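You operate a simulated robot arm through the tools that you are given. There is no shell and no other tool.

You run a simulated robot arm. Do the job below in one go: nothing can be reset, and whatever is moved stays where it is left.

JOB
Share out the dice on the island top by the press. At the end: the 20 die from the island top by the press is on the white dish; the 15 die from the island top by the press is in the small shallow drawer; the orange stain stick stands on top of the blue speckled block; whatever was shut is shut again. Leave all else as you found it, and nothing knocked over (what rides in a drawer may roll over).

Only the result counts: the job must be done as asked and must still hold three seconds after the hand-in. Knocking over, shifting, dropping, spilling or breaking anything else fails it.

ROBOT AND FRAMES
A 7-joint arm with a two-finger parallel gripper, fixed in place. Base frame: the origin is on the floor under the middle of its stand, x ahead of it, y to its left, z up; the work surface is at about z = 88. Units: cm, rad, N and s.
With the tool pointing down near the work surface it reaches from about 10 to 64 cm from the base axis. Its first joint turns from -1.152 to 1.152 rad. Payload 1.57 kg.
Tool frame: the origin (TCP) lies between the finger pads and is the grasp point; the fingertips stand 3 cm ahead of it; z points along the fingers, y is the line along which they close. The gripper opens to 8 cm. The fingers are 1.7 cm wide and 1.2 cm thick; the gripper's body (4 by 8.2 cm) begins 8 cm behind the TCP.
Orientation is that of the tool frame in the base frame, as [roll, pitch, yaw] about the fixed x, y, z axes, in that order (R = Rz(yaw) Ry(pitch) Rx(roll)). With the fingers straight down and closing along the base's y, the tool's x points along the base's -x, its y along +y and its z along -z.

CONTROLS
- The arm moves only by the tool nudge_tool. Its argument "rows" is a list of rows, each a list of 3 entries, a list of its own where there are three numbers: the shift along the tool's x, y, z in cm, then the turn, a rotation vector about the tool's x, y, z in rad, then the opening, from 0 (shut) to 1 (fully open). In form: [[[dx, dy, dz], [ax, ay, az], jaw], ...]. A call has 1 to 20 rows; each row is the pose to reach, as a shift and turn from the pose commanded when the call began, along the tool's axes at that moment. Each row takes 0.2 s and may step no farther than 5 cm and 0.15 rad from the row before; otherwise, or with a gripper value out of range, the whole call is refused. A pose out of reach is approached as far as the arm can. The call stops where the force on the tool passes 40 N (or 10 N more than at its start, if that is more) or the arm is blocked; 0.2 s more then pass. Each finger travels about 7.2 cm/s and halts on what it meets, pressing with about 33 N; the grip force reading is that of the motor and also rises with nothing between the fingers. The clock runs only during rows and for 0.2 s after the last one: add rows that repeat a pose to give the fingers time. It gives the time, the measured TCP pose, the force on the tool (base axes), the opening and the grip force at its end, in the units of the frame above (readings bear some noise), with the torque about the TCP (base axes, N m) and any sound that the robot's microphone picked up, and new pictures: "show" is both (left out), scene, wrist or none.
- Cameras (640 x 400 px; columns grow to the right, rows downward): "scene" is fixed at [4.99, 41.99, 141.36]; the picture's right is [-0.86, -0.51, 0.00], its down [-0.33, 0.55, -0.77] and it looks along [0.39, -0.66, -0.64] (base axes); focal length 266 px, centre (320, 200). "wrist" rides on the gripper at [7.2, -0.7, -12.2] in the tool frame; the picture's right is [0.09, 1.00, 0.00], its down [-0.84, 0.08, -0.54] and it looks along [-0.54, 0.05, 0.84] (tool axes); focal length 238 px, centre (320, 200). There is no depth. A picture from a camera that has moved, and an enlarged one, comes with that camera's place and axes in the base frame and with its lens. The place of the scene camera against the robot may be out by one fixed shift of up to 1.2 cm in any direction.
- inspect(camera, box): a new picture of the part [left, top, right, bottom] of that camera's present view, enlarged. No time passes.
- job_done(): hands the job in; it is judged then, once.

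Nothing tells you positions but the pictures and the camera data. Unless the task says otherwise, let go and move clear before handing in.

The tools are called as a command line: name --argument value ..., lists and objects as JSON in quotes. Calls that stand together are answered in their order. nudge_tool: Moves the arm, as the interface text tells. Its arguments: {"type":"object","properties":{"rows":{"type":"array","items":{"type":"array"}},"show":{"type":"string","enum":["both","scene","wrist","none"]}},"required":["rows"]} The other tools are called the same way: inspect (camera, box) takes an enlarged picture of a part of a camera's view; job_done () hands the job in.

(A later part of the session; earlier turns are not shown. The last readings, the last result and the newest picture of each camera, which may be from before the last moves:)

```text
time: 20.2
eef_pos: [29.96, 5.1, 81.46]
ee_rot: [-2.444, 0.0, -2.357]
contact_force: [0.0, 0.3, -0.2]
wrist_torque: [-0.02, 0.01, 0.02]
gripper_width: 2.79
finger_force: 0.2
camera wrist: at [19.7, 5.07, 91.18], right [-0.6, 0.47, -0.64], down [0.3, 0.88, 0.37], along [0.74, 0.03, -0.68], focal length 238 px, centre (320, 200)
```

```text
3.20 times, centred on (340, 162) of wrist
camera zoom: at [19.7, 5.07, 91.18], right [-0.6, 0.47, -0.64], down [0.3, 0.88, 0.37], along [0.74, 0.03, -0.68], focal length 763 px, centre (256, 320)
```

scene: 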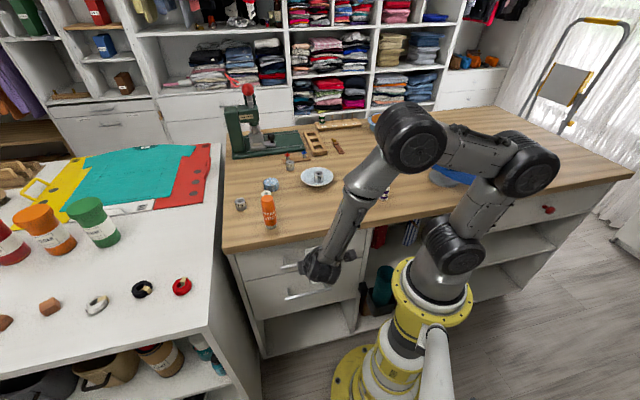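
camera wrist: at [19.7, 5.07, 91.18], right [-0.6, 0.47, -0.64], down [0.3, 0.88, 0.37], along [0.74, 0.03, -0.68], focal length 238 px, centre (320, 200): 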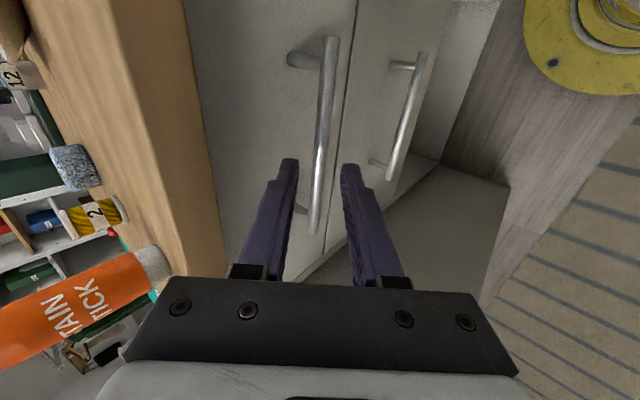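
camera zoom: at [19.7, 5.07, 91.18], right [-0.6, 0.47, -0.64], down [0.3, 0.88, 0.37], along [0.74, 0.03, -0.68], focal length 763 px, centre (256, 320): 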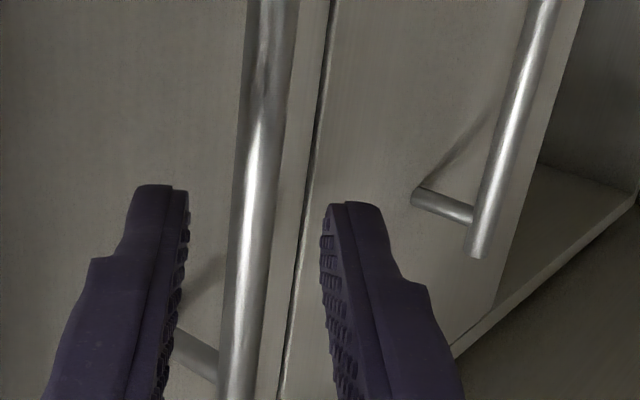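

The bar sits between the two fingers. I'll advance the last 4 cm and close.

nudge_tool --rows '[[[0, 0, 1.4], [0, 0, 0], 0.35], [[0, 0, 2.8], [0, 0, 0], 0.35], [[0, 0, 4.0], [0, 0, 0], 0.35], [[0, 0, 4.0], [0, 0, 0], 0.35]]'

inspect --camera "wrist" --box '[240, 100, 440, 225]'

inspect --camera "scene" --box '[240, 220, 400, 320]'

```text
time: 21.2
eef_pos: [31.78, 3.23, 78.41]
ee_rot: [-2.445, -0.001, -2.358]
contact_force: [-0.5, -0.4, -0.1]
wrist_torque: [-0.02, 0.0, -0.01]
gripper_width: 2.79
finger_force: 0.0
camera wrist: at [21.53, 3.3, 88.18], right [-0.6, 0.47, -0.64], down [0.3, 0.88, 0.37], along [0.74, 0.03, -0.68], focal length 238 px, centre (320, 200)
```

scene: 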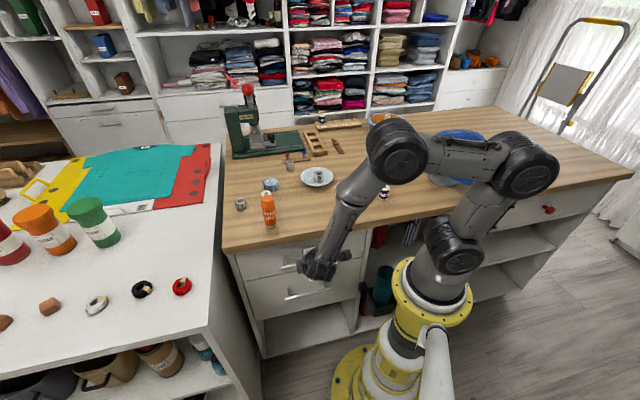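
wrist: 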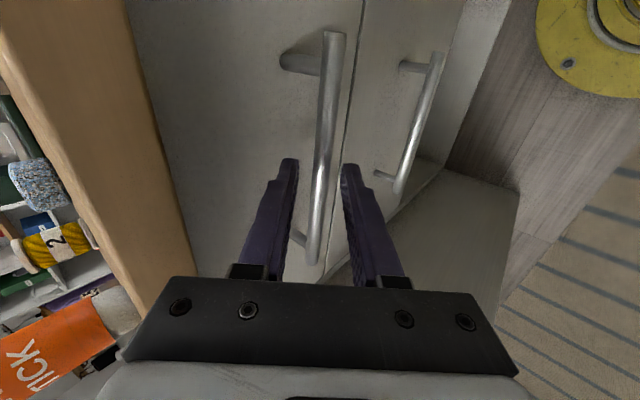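

```text
3.20 times, centred on (340, 162) of wrist
camera zoom: at [21.53, 3.3, 88.18], right [-0.6, 0.47, -0.64], down [0.3, 0.88, 0.37], along [0.74, 0.03, -0.68], focal length 763 px, centre (256, 320)
```

zoom: 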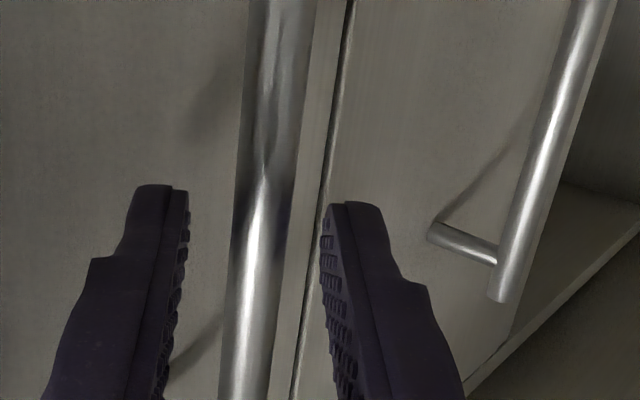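

```text
4.00 times, centred on (320, 270) of scene
camera zoom: at [4.99, 41.99, 141.36], right [-0.86, -0.51, 0.0], down [-0.33, 0.55, -0.77], along [0.39, -0.66, -0.64], focal length 1063 px, centre (320, -80)
```

zoom: 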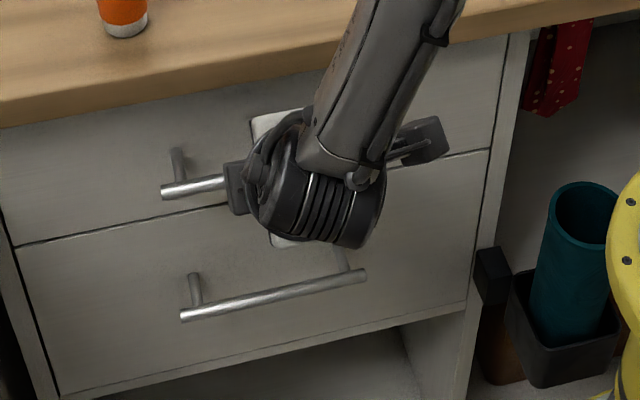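

The bar is well within the fingers. Closing now.

nudge_tool --rows '[[[0, 0, 0], [0, 0, 0], 0.2], [[0, 0, 0], [0, 0, 0], 0.1], [[0, 0, 0], [0, 0, 0], 0.05], [[0, 0, 0], [0, 0, 0], 0.0], [[0, 0, 0], [0, 0, 0], 0.0]]' --show "wrist"

```text
time: 22.4
eef_pos: [31.66, 3.19, 78.53]
ee_rot: [-2.446, 0.001, -2.357]
contact_force: [-1.2, 3.5, -7.3]
wrist_torque: [0.47, -0.34, 0.0]
gripper_width: 1.16
finger_force: 28.8
camera wrist: at [21.5, 3.31, 88.16], right [-0.61, 0.47, -0.64], down [0.3, 0.88, 0.37], along [0.74, 0.03, -0.68], focal length 238 px, centre (320, 200)
```

wrist: 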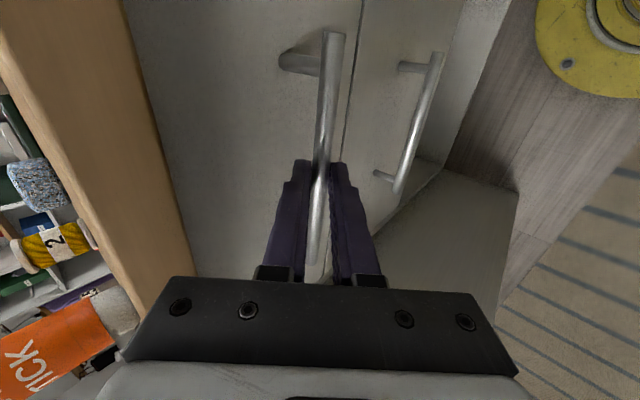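

Handle gripped (1.16 cm). I'll pull outward gently, first 2 cm to check the forces.

nudge_tool --rows '[[[0, 0.38, -0.32], [0, 0, 0], 0], [[0, 0.77, -0.64], [0, 0, 0], 0], [[0, 1.15, -0.96], [0, 0, 0], 0], [[0, 1.53, -1.29], [0, 0, 0], 0], [[0, 1.53, -1.29], [0, 0, 0], 0]]'

```text
time: 23.6
eef_pos: [30.32, 4.63, 78.48]
ee_rot: [-2.443, 0.0, -2.357]
contact_force: [1.3, 0.9, -7.0]
wrist_torque: [-0.16, 0.29, 0.2]
gripper_width: 1.15
finger_force: 29.0
camera wrist: at [20.08, 4.71, 88.17], right [-0.6, 0.47, -0.64], down [0.3, 0.88, 0.37], along [0.74, 0.03, -0.68], focal length 238 px, centre (320, 200)
```

scene: 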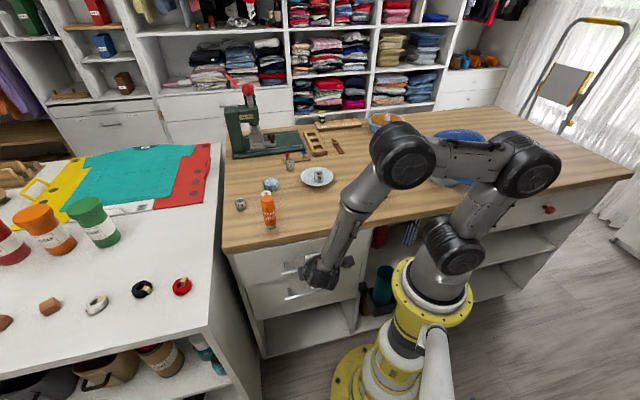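
wrist: 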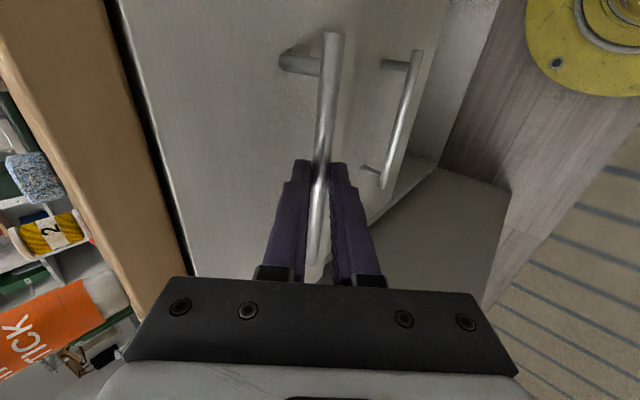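

The drawer slides freely. I'll pull about 11 cm more.

nudge_tool --rows '[[[0, 0.61, -0.51], [0, 0, 0], 0], [[0, 1.22, -1.03], [0, 0, 0], 0], [[0, 1.84, -1.54], [0, 0, 0], 0], [[0, 2.45, -2.06], [0, 0, 0], 0], [[0, 3.06, -2.57], [0, 0, 0], 0], [[0, 3.68, -3.09], [0, 0, 0], 0], [[0, 4.29, -3.6], [0, 0, 0], 0], [[0, 4.9, -4.12], [0, 0, 0], 0], [[0, 5.52, -4.63], [0, 0, 0], 0], [[0, 6.13, -5.14], [0, 0, 0], 0], [[0, 6.74, -5.66], [0, 0, 0], 0], [[0, 7.35, -6.17], [0, 0, 0], 0], [[0, 7.97, -6.69], [0, 0, 0], 0], [[0, 8.43, -7.07], [0, 0, 0], 0], [[0, 8.43, -7.07], [0, 0, 0], 0]]'

```text
time: 26.8
eef_pos: [22.58, 12.52, 78.47]
ee_rot: [-2.443, -0.001, -2.357]
contact_force: [-3.2, -4.5, 4.0]
wrist_torque: [-0.44, 0.31, 0.14]
gripper_width: 1.14
finger_force: 29.1
camera wrist: at [12.3, 12.57, 88.18], right [-0.6, 0.47, -0.64], down [0.3, 0.88, 0.36], along [0.74, 0.03, -0.68], focal length 238 px, centre (320, 200)
```

scene: 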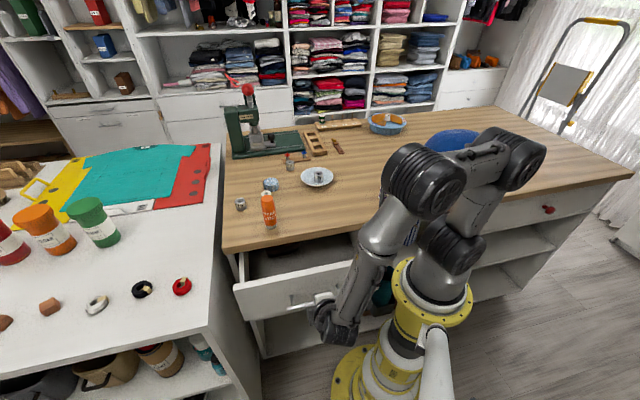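
wrist: 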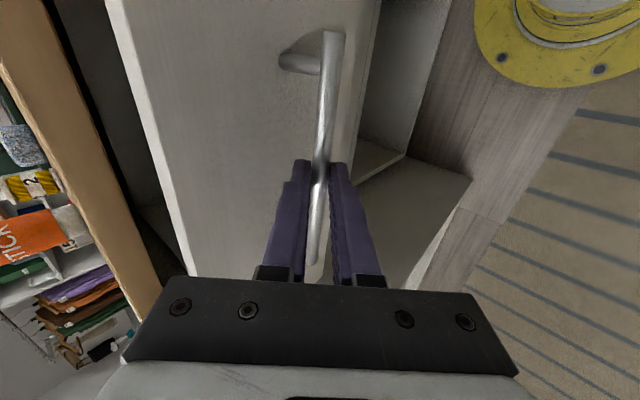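

The drawer is about 13 cm open. I'll look inside before letting go.

inspect --camera "scene" --box '[220, 210, 400, 322]'

inspect --camera "wrist" --box '[60, 0, 360, 188]'

```text
3.56 times, centred on (310, 266) of scene
camera zoom: at [4.98, 41.98, 141.37], right [-0.86, -0.51, 0.0], down [-0.33, 0.55, -0.77], along [0.39, -0.66, -0.64], focal length 945 px, centre (356, -35)
```

zoom: 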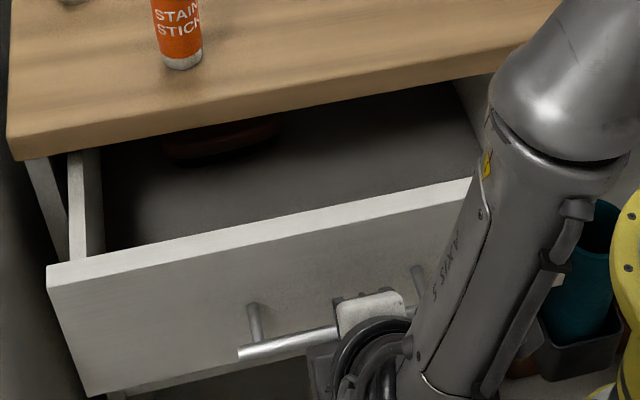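

```text
2.13 times, centred on (210, 94) of wrist
camera zoom: at [12.3, 12.57, 88.18], right [-0.6, 0.47, -0.64], down [0.3, 0.88, 0.36], along [0.74, 0.03, -0.68], focal length 507 px, centre (554, 426)
```

zoom: 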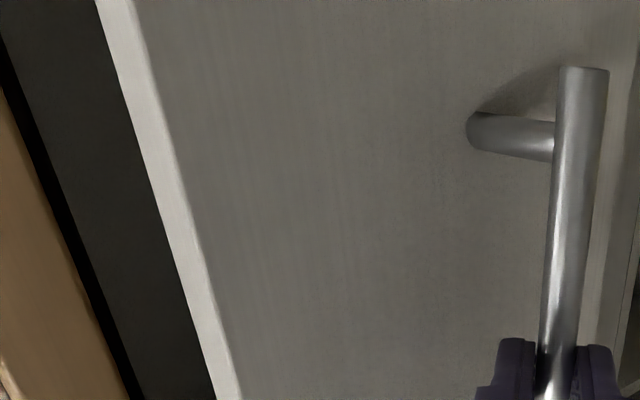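

There's already something at the back left of the drawer, but the front half is clear. I'll release the handle, back off and rise clear.

nudge_tool --rows '[[[0, 0, 0], [0, 0, 0], 0.15], [[0, 0, 0], [0, 0, 0], 0.33], [[0, 0, 0], [0, 0, 0], 0.33], [[0, 0, -1.2], [0, 0, 0], 0.33], [[0, 0, -2.5], [0, 0, 0], 0.33], [[0, 0, -4], [0, 0, 0], 0.33], [[0, 0, -4], [0, 0, 0], 0.33]]'

inspect --camera "wrist" --box '[60, 0, 460, 250]'

```text
time: 28.4
eef_pos: [21.87, 13.84, 81.57]
ee_rot: [-2.446, 0.0, -2.354]
contact_force: [-1.1, -0.1, 0.2]
wrist_torque: [0.03, 0.0, 0.02]
gripper_width: 2.68
finger_force: 0.0
out of reach, approached as far as the arm can: row 5, 6, 7
camera wrist: at [11.62, 13.82, 91.28], right [-0.6, 0.47, -0.64], down [0.3, 0.88, 0.37], along [0.74, 0.03, -0.68], focal length 238 px, centre (320, 200)
```

scene: 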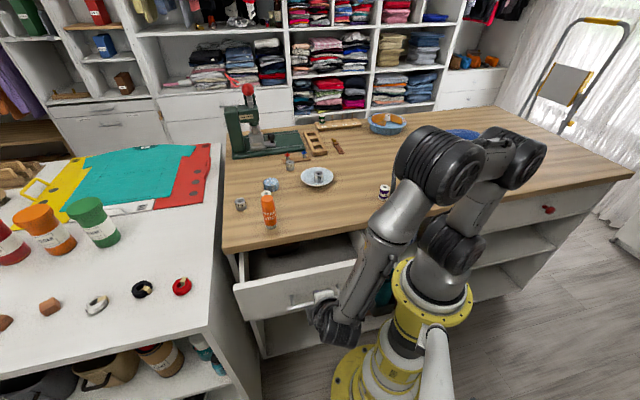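
wrist: 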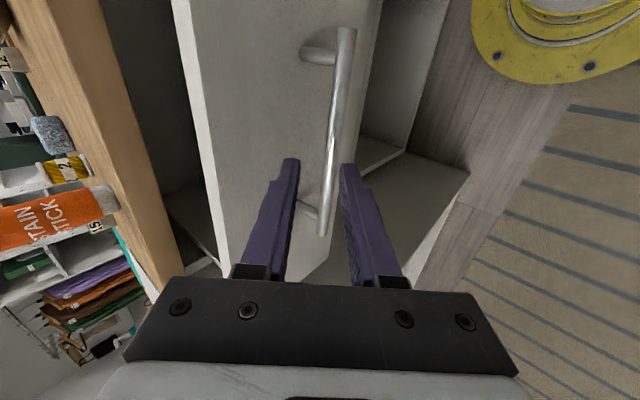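

```text
1.60 times, centred on (260, 125) of wrist
camera zoom: at [11.62, 13.82, 91.28], right [-0.6, 0.47, -0.64], down [0.3, 0.88, 0.37], along [0.74, 0.03, -0.68], focal length 381 px, centre (416, 320)
```

zoom: 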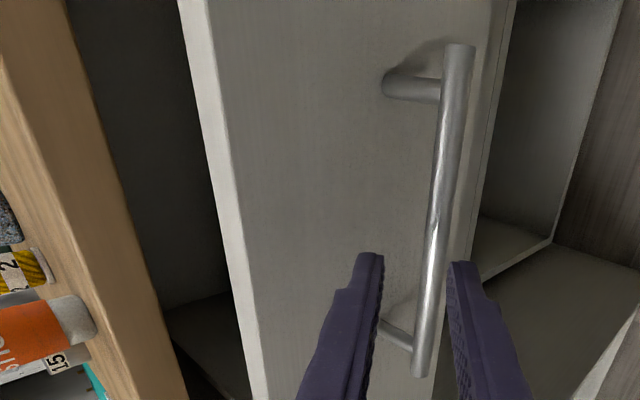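

The fingers are clear of the bar, though the arm hit its reach limit while backing off. I'll rise vertically and then bring the tool inward and upright.

nudge_tool --rows '[[[0, -1.3, -1.5], [0, 0, 0], 0.33], [[0, -2.6, -3.0], [0, 0, 0], 0.33], [[0, -4.2, -4.4], [0, 0, 0], 0.33], [[0, -5.8, -5.8], [0, 0, 0], 0.33], [[0, -7.4, -7.2], [0, 0, 0], 0.4], [[0, -9.0, -8.6], [0, 0, 0], 0.5], [[0, -9.0, -8.6], [0, 0, 0], 0.5]]'

inspect --camera "scene" --box '[220, 210, 400, 322]'

```text
time: 30.0
eef_pos: [22.77, 12.76, 93.89]
ee_rot: [-2.444, 0.001, -2.355]
contact_force: [-0.3, 0.0, 0.5]
wrist_torque: [0.0, 0.0, 0.01]
gripper_width: 3.98
finger_force: 0.1
camera wrist: at [12.61, 12.81, 103.66], right [-0.6, 0.47, -0.64], down [0.3, 0.88, 0.37], along [0.74, 0.03, -0.68], focal length 238 px, centre (320, 200)
```

scene: 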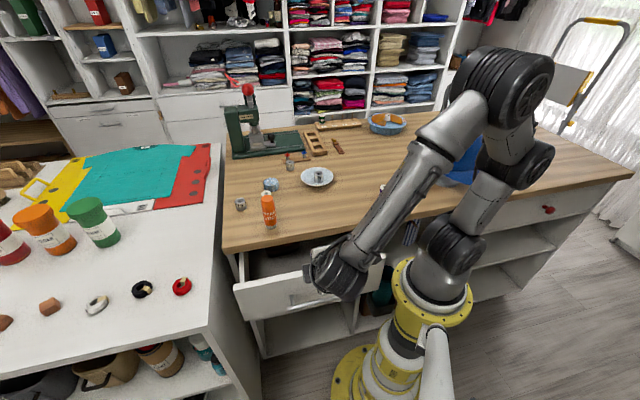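
wrist: 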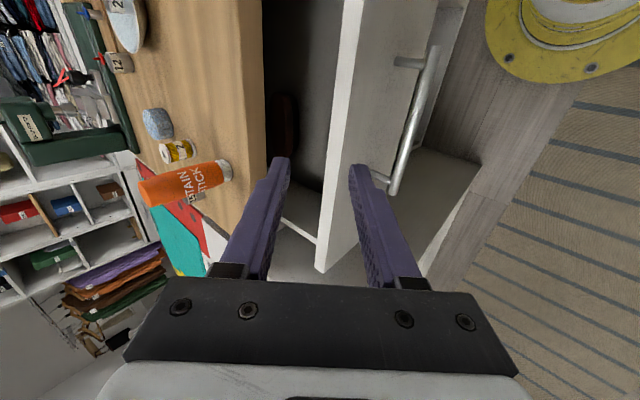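

```text
3.56 times, centred on (310, 266) of scene
camera zoom: at [4.99, 41.99, 141.36], right [-0.86, -0.51, 0.0], down [-0.33, 0.55, -0.77], along [0.39, -0.66, -0.64], focal length 945 px, centre (356, -35)
```

zoom: 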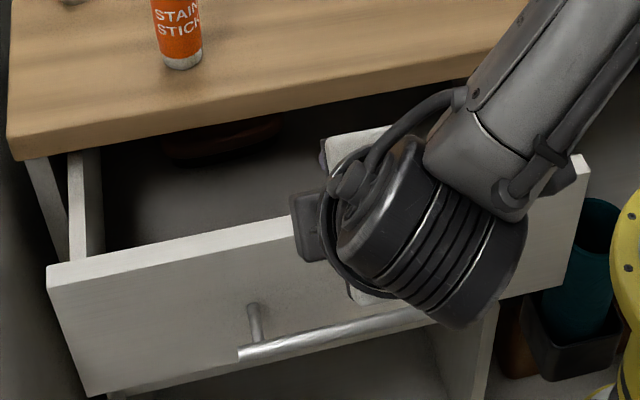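

The tool is clear of the drawer. I'll rise further and bring the tool back to vertical.

nudge_tool --rows '[[[0, -2.0, -2.3], [-0.05, 0, 0], 0.6], [[0, -4.5, -4.3], [-0.18, 0, 0], 0.7], [[0, -7.0, -5.5], [-0.31, 0, 0], 0.8], [[0, -9.5, -6.5], [-0.44, 0, 0], 0.9], [[0, -12, -7.2], [-0.57, 0, 0], 1], [[0, -14.24, -7.64], [-0.698, 0, 0], 1], [[0, -14.24, -7.64], [-0.698, 0, 0], 1]]'

inspect --camera "wrist" --box '[180, 0, 480, 188]'

```text
time: 31.6
eef_pos: [27.18, 8.55, 108.85]
ee_rot: [3.139, 0.001, -2.357]
contact_force: [0.4, -0.4, 0.3]
wrist_torque: [0.01, -0.02, -0.01]
gripper_width: 8.01
finger_force: 0.1
camera wrist: at [22.49, 2.91, 121.05], right [-0.77, 0.64, 0.0], down [0.54, 0.65, 0.54], along [0.35, 0.42, -0.84], focal length 238 px, centre (320, 200)
```

scene: 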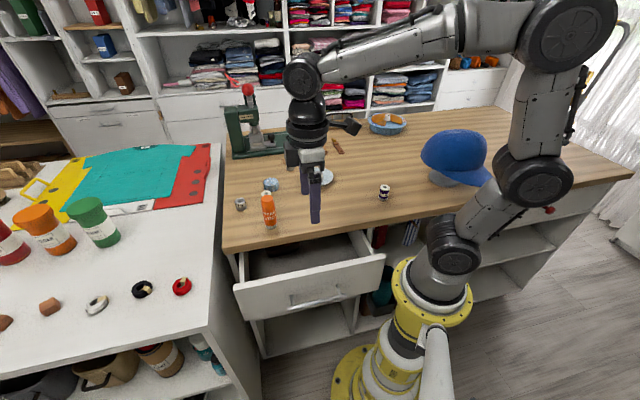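
wrist: 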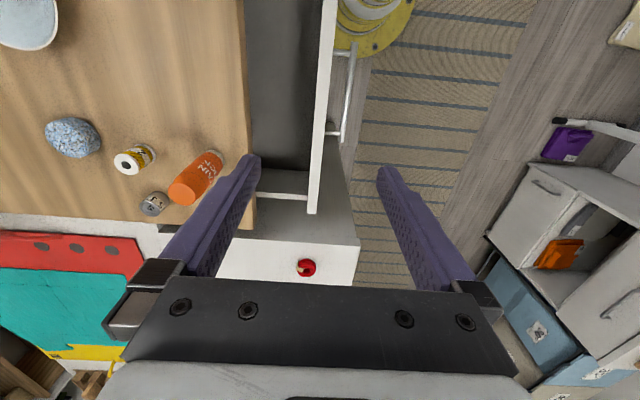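

```text
2.13 times, centred on (330, 94) of wrist
camera zoom: at [22.49, 2.91, 121.05], right [-0.77, 0.64, 0.0], down [0.54, 0.65, 0.54], along [0.35, 0.42, -0.84], focal length 507 px, centre (299, 426)
```

zoom: 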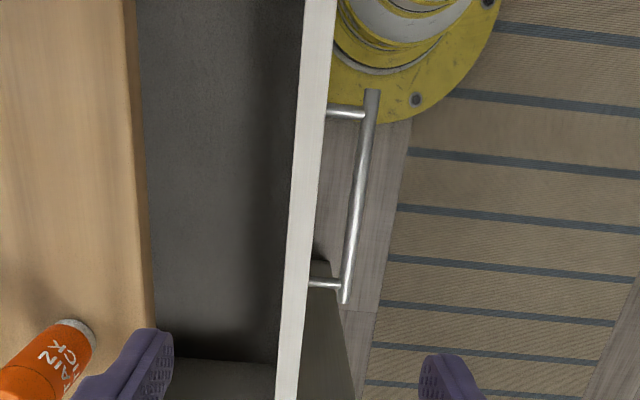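

The drawer interior is clear between n≈14 and the table edge at n≈22.8. Now I'll go over the stick at a safe height to the 15 die, turning the tool back as I go.

nudge_tool --rows '[[[-1.0, -1.5, -1.5], [0, 0, 0.08], 1], [[-2.7, -4.1, -2], [0, 0, 0.18], 1], [[-4.4, -6.7, -2], [0, 0, 0.28], 1], [[-6.1, -9.3, -2], [0, 0, 0.38], 1], [[-7.8, -11.9, -2], [0, 0, 0.48], 1], [[-9.5, -14.5, -2], [0, 0, 0.58], 1], [[-11.3, -17.1, -2], [0, 0, 0.68], 1], [[-13.1, -19.7, -2], [0, 0, 0.785], 1], [[-14.8, -22.3, -2], [0, 0, 0.785], 1], [[-16.58, -25.0, 0], [0, 0, 0.785], 1], [[-16.58, -25.0, 4], [0, 0, 0.785], 1], [[-16.58, -25.0, 4], [0, 0, 0.785], 1]]'

inspect --camera "wrist" --box '[200, 60, 440, 210]'

```text
time: 34.2
eef_pos: [56.42, 2.67, 104.85]
ee_rot: [-3.141, 0.0, 3.142]
contact_force: [0.4, -1.4, -0.5]
wrist_torque: [0.01, 0.0, -0.02]
gripper_width: 8.0
finger_force: 0.0
camera wrist: at [49.27, 1.89, 117.04], right [-0.09, 1.0, 0.0], down [0.84, 0.08, 0.54], along [0.54, 0.05, -0.84], focal length 238 px, centre (320, 200)
```

scene: 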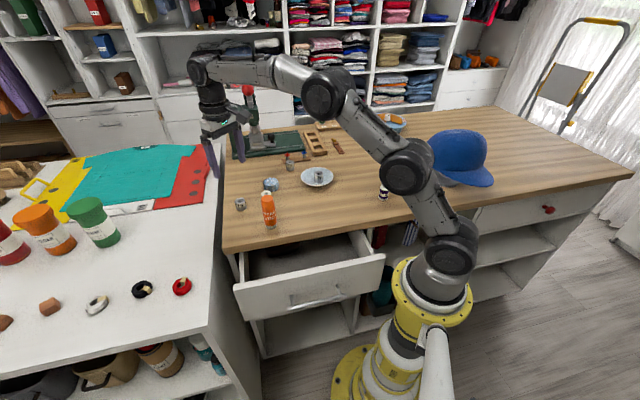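
wrist: 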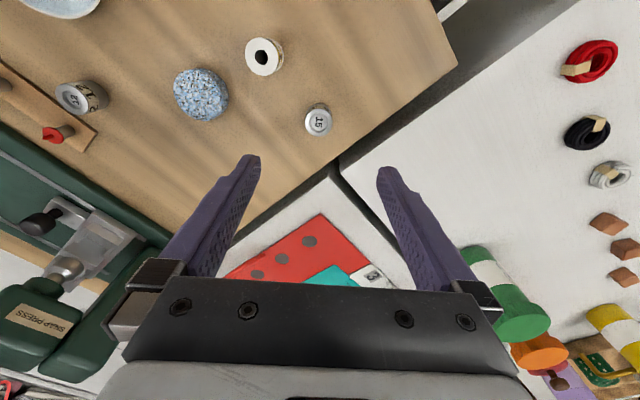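

```text
2.67 times, centred on (320, 135) of wrist
camera zoom: at [49.27, 1.89, 117.04], right [-0.09, 1.0, 0.0], down [0.84, 0.08, 0.54], along [0.54, 0.05, -0.84], focal length 636 px, centre (320, 373)
```

zoom: 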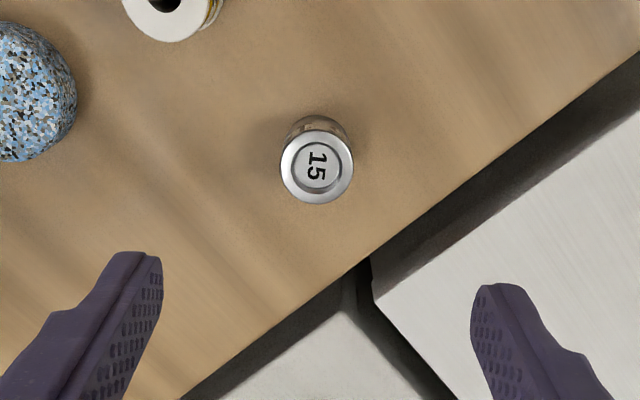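

The 15 die is at about (56.3, 2.4). I'll descend with a small correction, check, then grasp.

nudge_tool --rows '[[[0.2, -0.27, 3], [0, 0, 0], 1], [[0.2, -0.27, 6], [0, 0, 0], 1], [[0.2, -0.27, 8.8], [0, 0, 0], 1], [[0.2, -0.27, 8.8], [0, 0, 0], 0.8]]'

inspect --camera "wrist" --box '[220, 80, 420, 205]'

```text
time: 35.2
eef_pos: [56.25, 2.41, 96.06]
ee_rot: [-3.142, -0.001, 3.141]
contact_force: [-0.5, 0.2, 0.5]
wrist_torque: [-0.02, 0.0, -0.02]
gripper_width: 6.42
finger_force: 0.0
camera wrist: at [49.08, 1.63, 108.26], right [-0.09, 1.0, 0.0], down [0.84, 0.08, 0.54], along [0.54, 0.05, -0.84], focal length 238 px, centre (320, 200)
```

scene: 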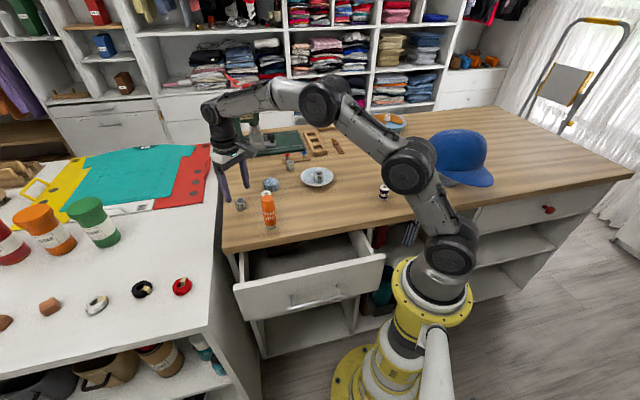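
wrist: 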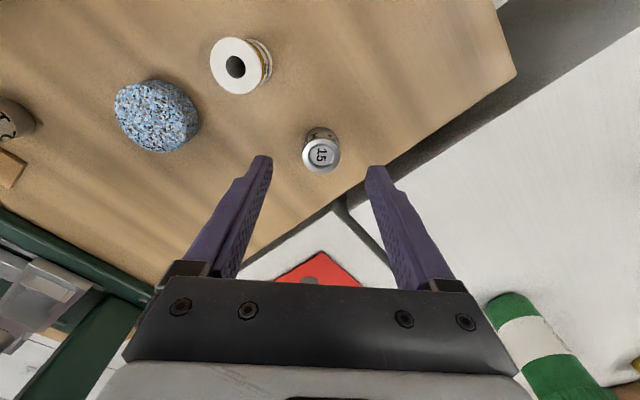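

```text
3.20 times, centred on (320, 142) of wrist
camera zoom: at [49.08, 1.63, 108.26], right [-0.09, 1.0, 0.0], down [0.84, 0.08, 0.54], along [0.54, 0.05, -0.84], focal length 763 px, centre (320, 384)
```

zoom: 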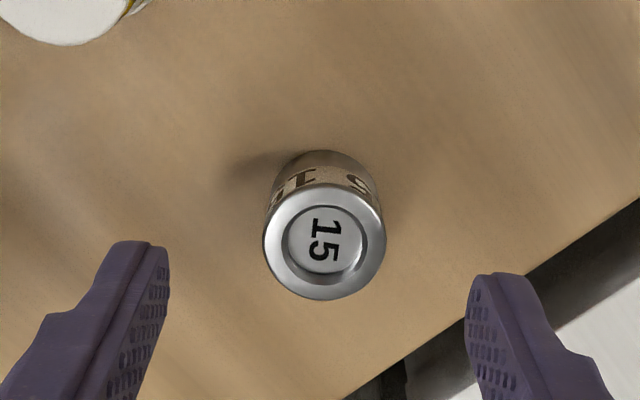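

Aligned. Descend and grasp the 15 die.

nudge_tool --rows '[[[0, 0, 1.5], [0, 0, 0], 0.8], [[0, 0, 3], [0, 0, 0], 0.8], [[0, 0, 4.1], [0, 0, 0], 0.8], [[0, 0, 4.1], [0, 0, 0], 0.5], [[0, 0, 4.1], [0, 0, 0], 0.3], [[0, 0, 4.1], [0, 0, 0], 0.1], [[0, 0, 4.1], [0, 0, 0], 0.1], [[0, 0, 4.1], [0, 0, 0], 0.1]]' --show "wrist"

```text
time: 37.0
eef_pos: [56.16, 2.37, 91.88]
ee_rot: [3.141, 0.0, -3.141]
contact_force: [0.0, 0.5, 0.7]
wrist_torque: [0.04, 0.01, 0.0]
gripper_width: 2.9
finger_force: 33.1
camera wrist: at [49.05, 1.61, 104.15], right [-0.09, 1.0, 0.0], down [0.84, 0.08, 0.54], along [0.54, 0.05, -0.84], focal length 238 px, centre (320, 200)
```

wrist: 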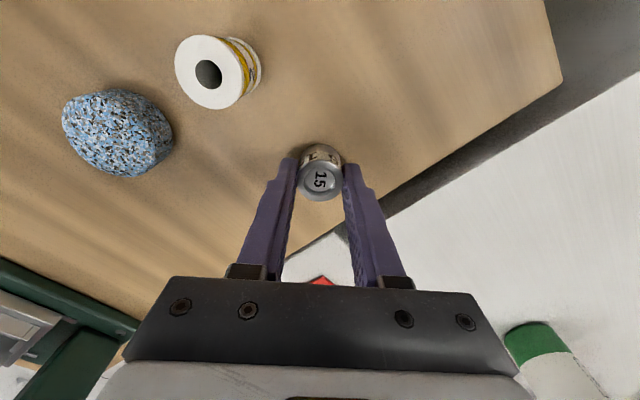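

The 15 die is held. I'll lift high, pass over the stick and go to above the open drawer, turning the tool to suit the drawer.

nudge_tool --rows '[[[0, 0, -2], [0, 0, 0], 0.1], [[0, 0, -6], [0, 0, 0], 0.1], [[0, 0, -10], [0, 0, 0], 0.1], [[0, 0, -14], [0, 0, 0], 0.1], [[0, 0, -18], [0, 0, 0], 0.1], [[2, 0.2, -19], [0, 0, 0.08], 0.1], [[5, 0.5, -19], [0, 0, 0.18], 0.1], [[8, 0.8, -19], [0, 0, 0.28], 0.1], [[11, 1.1, -19], [0, 0, 0.38], 0.1], [[14, 1.4, -19], [0, 0, 0.48], 0.1], [[17, 1.7, -19], [0, 0, 0.58], 0.1], [[20, 2.0, -19], [0, 0, 0.68], 0.1], [[23, 2.3, -19], [0, 0, 0.785], 0.1], [[25.5, 2.5, -19], [0, 0, 0.785], 0.1], [[26.5, 2.57, -19], [0, 0, 0.785], 0.1], [[26.5, 2.57, -19], [0, 0, 0.785], 0.1]]'

inspect --camera "scene" --box '[220, 190, 400, 302]'

```text
time: 40.4
eef_pos: [29.65, 4.96, 111.04]
ee_rot: [3.142, -0.001, 2.357]
contact_force: [-0.6, 0.1, -1.8]
wrist_torque: [0.01, 0.0, -0.01]
gripper_width: 2.87
finger_force: 33.0
camera wrist: at [24.22, 9.49, 123.16], right [0.64, 0.77, 0.0], down [0.65, -0.54, 0.54], along [0.42, -0.35, -0.84], focal length 238 px, centre (320, 200)
```

scene: 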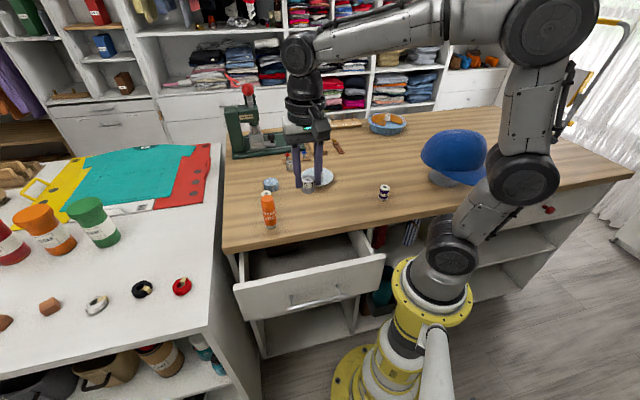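
wrist: 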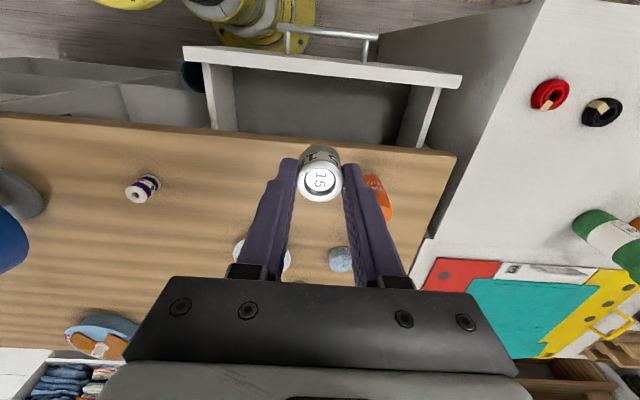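

```text
3.56 times, centred on (310, 246) of scene
camera zoom: at [4.99, 41.99, 141.36], right [-0.86, -0.51, 0.0], down [-0.33, 0.55, -0.77], along [0.39, -0.66, -0.64], focal length 945 px, centre (356, 36)
```

zoom: 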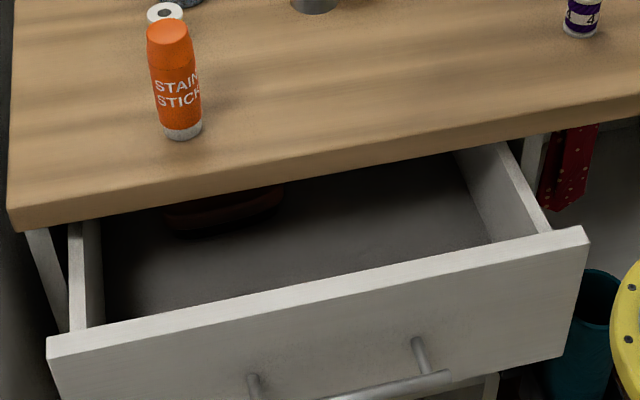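

The die is above the drawer and the interior looks clear in front. I'll zoom in to measure the drawer interior.

inspect --camera "wrist" --box '[170, 30, 490, 230]'

```text
2.00 times, centred on (330, 130) of wrist
camera zoom: at [24.22, 9.49, 123.16], right [0.64, 0.77, 0.0], down [0.65, -0.54, 0.54], along [0.42, -0.35, -0.84], focal length 477 px, centre (300, 340)
```

zoom: 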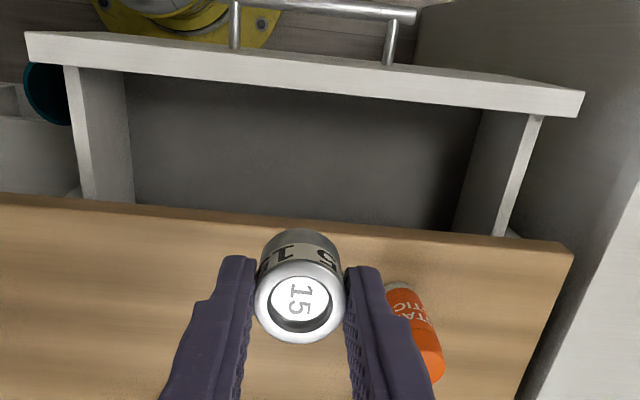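

Drawer floor is roughly at z 71–74 and panel top near 84.5. I'll centre the die in the gap and lower it to partway, then check.

nudge_tool --rows '[[[-0.6, 0, 3], [0, 0, 0], 0.1], [[-0.6, 0, 7], [0, 0, 0], 0.1], [[-0.6, 0, 11], [0, 0, 0], 0.1], [[-0.6, 0, 15], [0, 0, 0], 0.1], [[-0.6, 0, 19], [0, 0, 0], 0.1], [[-0.6, 0, 23], [0, 0, 0], 0.1], [[-0.6, 0, 26], [0, 0, 0], 0.1], [[-0.6, 0, 28], [0, 0, 0], 0.1], [[-0.6, 0, 28], [0, 0, 0], 0.1]]'

inspect --camera "scene" --box '[230, 180, 410, 292]'

inspect --camera "wrist" --box '[170, 30, 490, 230]'

```text
time: 42.4
eef_pos: [30.17, 4.45, 83.04]
ee_rot: [-3.141, 0.0, 2.356]
contact_force: [-0.2, -0.1, -1.3]
wrist_torque: [-0.02, 0.0, 0.0]
gripper_width: 2.89
finger_force: 32.9
camera wrist: at [24.6, 8.98, 95.19], right [0.64, 0.77, 0.0], down [0.65, -0.54, 0.54], along [0.42, -0.35, -0.84], focal length 238 px, centre (320, 200)
```

scene: 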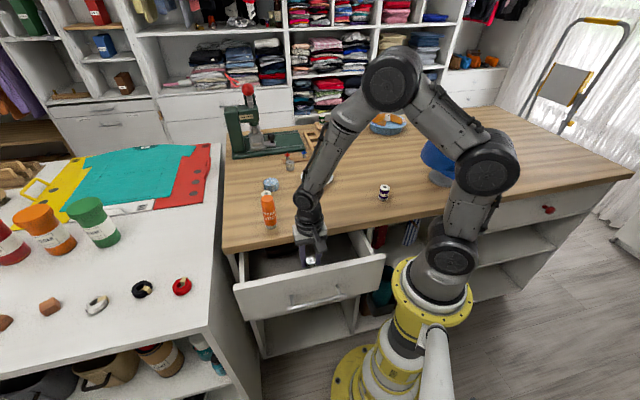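
wrist: 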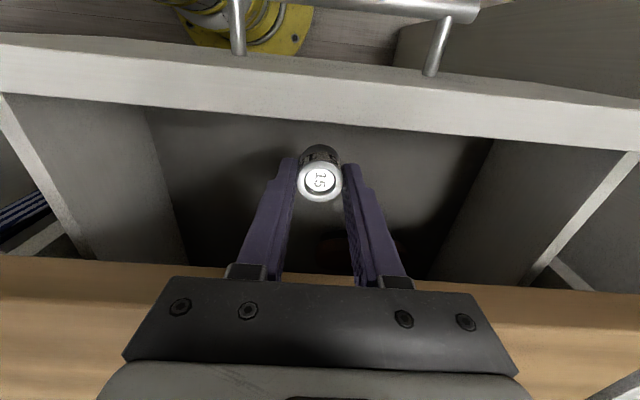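

```text
3.56 times, centred on (320, 236) of scene
camera zoom: at [4.99, 41.99, 141.36], right [-0.86, -0.51, 0.0], down [-0.33, 0.55, -0.77], along [0.39, -0.66, -0.64], focal length 945 px, centre (320, 72)
```

zoom: 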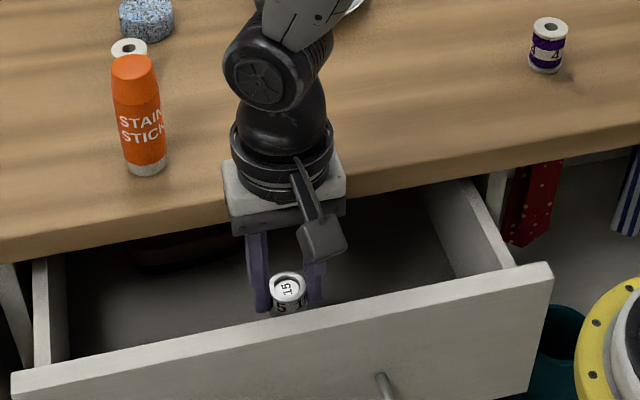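

```text
2.00 times, centred on (330, 130) of wrist
camera zoom: at [24.6, 8.98, 95.19], right [0.64, 0.77, 0.0], down [0.65, -0.54, 0.54], along [0.42, -0.35, -0.84], focal length 477 px, centre (300, 340)
```

zoom: 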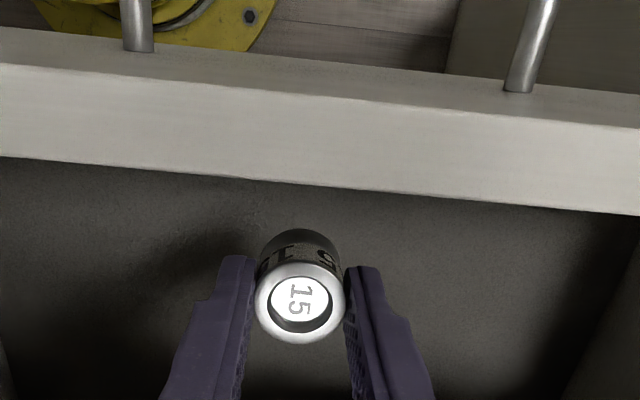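

Clearances look fine. I'll lower further in steps, watching the force for the drawer floor.

nudge_tool --rows '[[[0, 0, 1.5], [0, 0, 0], 0.1], [[0, 0, 3], [0, 0, 0], 0.1], [[0, 0, 4], [0, 0, 0], 0.1], [[0, 0, 4], [0, 0, 0], 0.1]]' --show "wrist"

inspect --camera "scene" --box '[230, 180, 410, 292]'

inspect --camera "wrist" --box '[170, 30, 490, 230]'

```text
time: 43.4
eef_pos: [30.22, 4.45, 78.99]
ee_rot: [3.14, 0.0, 2.356]
contact_force: [0.1, 0.0, -0.5]
wrist_torque: [0.02, -0.02, -0.04]
gripper_width: 2.88
finger_force: 32.6
camera wrist: at [24.6, 9.0, 91.15], right [0.64, 0.77, 0.0], down [0.65, -0.54, 0.54], along [0.42, -0.35, -0.84], focal length 238 px, centre (320, 200)
```

wrist: 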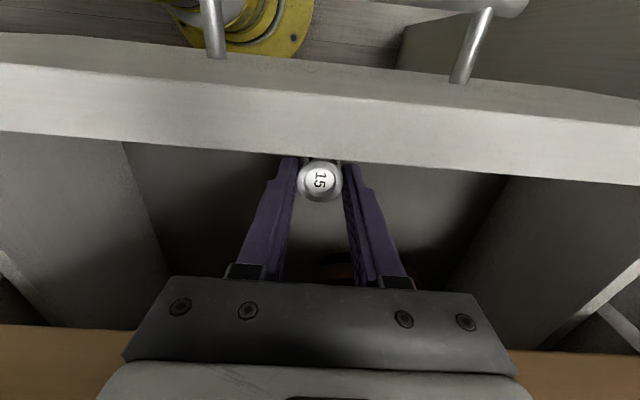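

```text
3.56 times, centred on (320, 236) of scene
camera zoom: at [4.99, 41.99, 141.36], right [-0.86, -0.51, 0.0], down [-0.33, 0.55, -0.77], along [0.39, -0.66, -0.64], focal length 945 px, centre (320, 72)
```

zoom: 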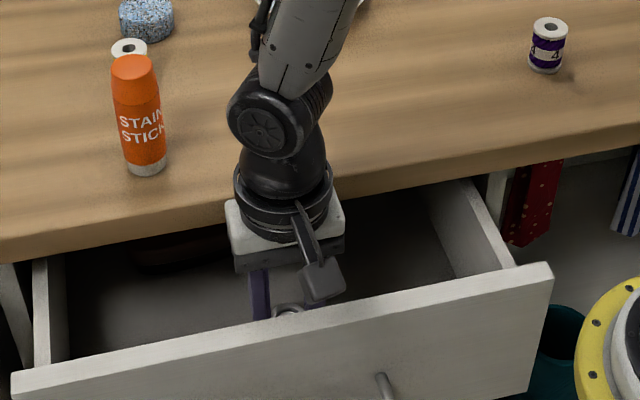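

```text
2.00 times, centred on (330, 130) of wrist
camera zoom: at [24.6, 9.0, 91.15], right [0.64, 0.77, 0.0], down [0.65, -0.54, 0.54], along [0.42, -0.35, -0.84], focal length 477 px, centre (300, 340)
```

zoom: 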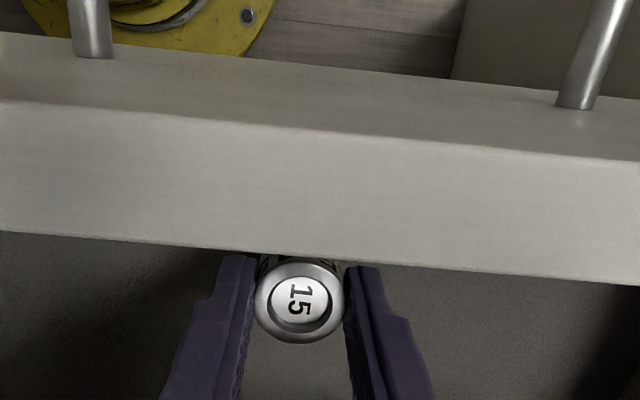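

nudge_tool --rows '[[[0, 0, 0.5], [0, 0, 0], 0.1], [[0, 0, 1.0], [0, 0, 0], 0.1], [[0, 0, 1.4], [0, 0, 0], 0.1], [[0, 0, 1.4], [0, 0, 0], 0.1]]' --show "none"

inspect --camera "scene" --box '[270, 220, 360, 276]'

```text
time: 44.4
eef_pos: [30.12, 4.49, 77.66]
ee_rot: [3.14, -0.002, 2.356]
contact_force: [0.0, 0.3, -1.6]
wrist_torque: [0.0, -0.03, 0.01]
gripper_width: 2.89
finger_force: 32.8
```

```text
7.11 times, centred on (315, 248) of scene
camera zoom: at [4.99, 41.99, 141.36], right [-0.86, -0.51, 0.0], down [-0.33, 0.55, -0.77], along [0.39, -0.66, -0.64], focal length 1890 px, centre (356, -141)
```

zoom: 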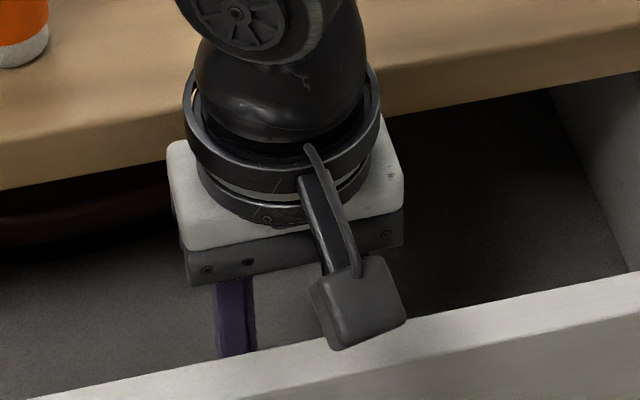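

nudge_tool --rows '[[[0, 0, 0.25], [0, 0, 0], 0.1], [[0, 0, 0.5], [0, 0, 0], 0.1], [[0, 0, 0.75], [0, 0, 0], 0.1], [[0, 0, 0.75], [0, 0, 0], 0.1]]' --show "none"

```text
time: 45.4
eef_pos: [30.19, 4.55, 76.92]
ee_rot: [3.141, -0.001, 2.356]
contact_force: [-0.1, 0.1, -1.1]
wrist_torque: [0.0, 0.0, 0.01]
gripper_width: 2.86
finger_force: 32.7
```

nudge_tool --rows '[[[0, 0, 0.25], [0, 0, 0], 0.1], [[0, 0, 0.5], [0, 0, 0], 0.1], [[0, 0, 0.75], [0, 0, 0], 0.1], [[0, 0, 0.75], [0, 0, 0], 0.1]]' --show "wrist"

inspect --camera "scene" --box '[270, 220, 360, 276]'

```text
time: 46.4
eef_pos: [30.16, 4.45, 76.04]
ee_rot: [-3.141, 0.001, 2.357]
contact_force: [-0.4, 1.1, -1.5]
wrist_torque: [0.0, -0.03, -0.02]
gripper_width: 2.9
finger_force: 32.5
camera wrist: at [24.64, 9.03, 88.24], right [0.64, 0.77, 0.0], down [0.65, -0.54, 0.54], along [0.42, -0.35, -0.84], focal length 238 px, centre (320, 200)
```

wrist: 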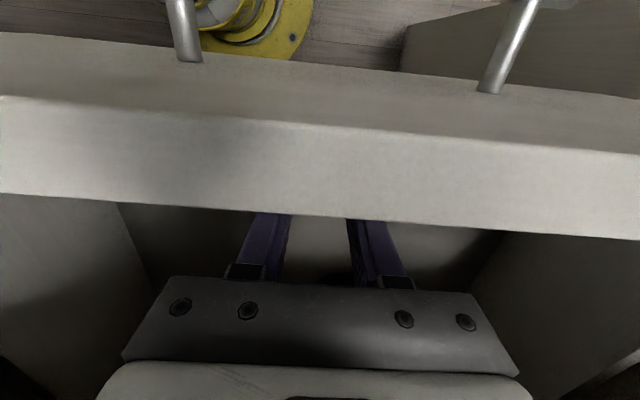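

```text
7.11 times, centred on (315, 248) of scene
camera zoom: at [4.99, 41.99, 141.36], right [-0.86, -0.51, 0.0], down [-0.33, 0.55, -0.77], along [0.39, -0.66, -0.64], focal length 1890 px, centre (356, -141)
```

zoom: 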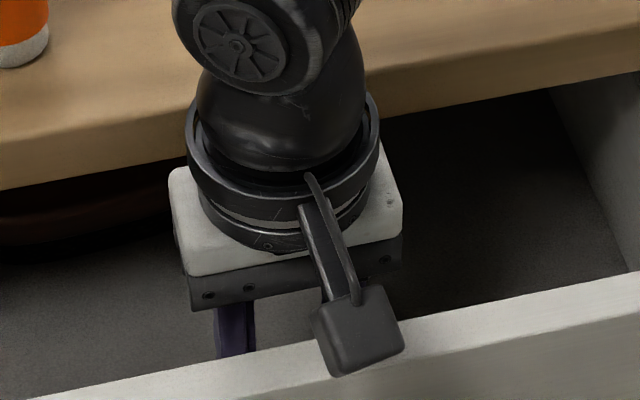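

nudge_tool --rows '[[[0, 0, 0.2], [0, 0, 0], 0.1], [[0, 0, 0.4], [0, 0, 0], 0.1], [[0, 0, 0.6], [0, 0, 0], 0.1], [[0, 0, 0.6], [0, 0, 0], 0.1]]' --show "none"

inspect --camera "scene" --box '[270, 220, 360, 276]'

```text
time: 47.4
eef_pos: [30.16, 4.59, 75.43]
ee_rot: [3.141, 0.0, 2.356]
contact_force: [-0.2, 0.8, -1.9]
wrist_torque: [-0.01, -0.01, -0.01]
gripper_width: 2.88
finger_force: 33.0
```

```text
7.11 times, centred on (315, 248) of scene
camera zoom: at [4.99, 41.99, 141.36], right [-0.86, -0.51, 0.0], down [-0.33, 0.55, -0.77], along [0.39, -0.66, -0.64], focal length 1890 px, centre (356, -141)
```

zoom: 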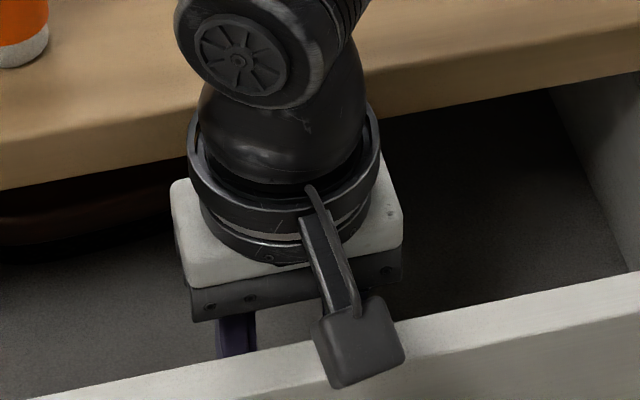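

nudge_tool --rows '[[[0, 0, 0.15], [0, 0, 0], 0.1], [[0, 0, 0.3], [0, 0, 0], 0.1], [[0, 0, 0.45], [0, 0, 0], 0.1], [[0, 0, 0.45], [0, 0, 0], 0.1]]' --show "wrist"

inspect --camera "scene" --box '[270, 220, 360, 276]'

```text
time: 48.4
eef_pos: [30.29, 4.58, 75.14]
ee_rot: [3.141, -0.002, 2.356]
contact_force: [-3.7, -5.1, 19.0]
wrist_torque: [-0.21, 0.17, 0.0]
gripper_width: 2.89
finger_force: 33.0
camera wrist: at [24.65, 9.01, 87.26], right [0.64, 0.77, 0.0], down [0.65, -0.54, 0.54], along [0.42, -0.35, -0.84], focal length 238 px, centre (320, 200)
```

wrist: 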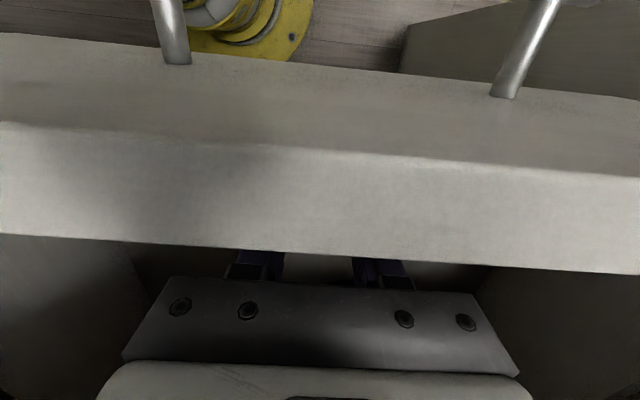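

```text
7.11 times, centred on (315, 248) of scene
camera zoom: at [4.96, 41.98, 141.37], right [-0.86, -0.51, 0.0], down [-0.33, 0.55, -0.77], along [0.39, -0.66, -0.64], focal length 1890 px, centre (356, -141)
```

zoom: 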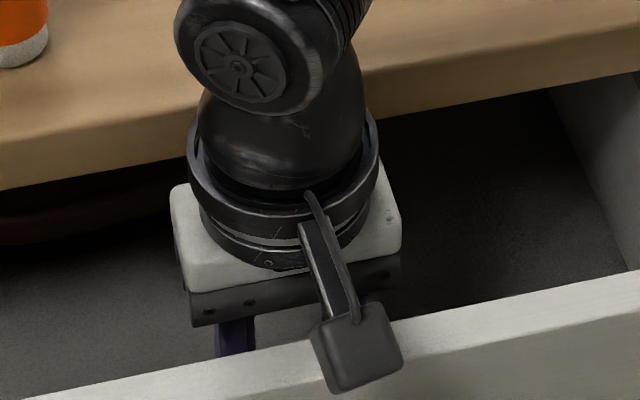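

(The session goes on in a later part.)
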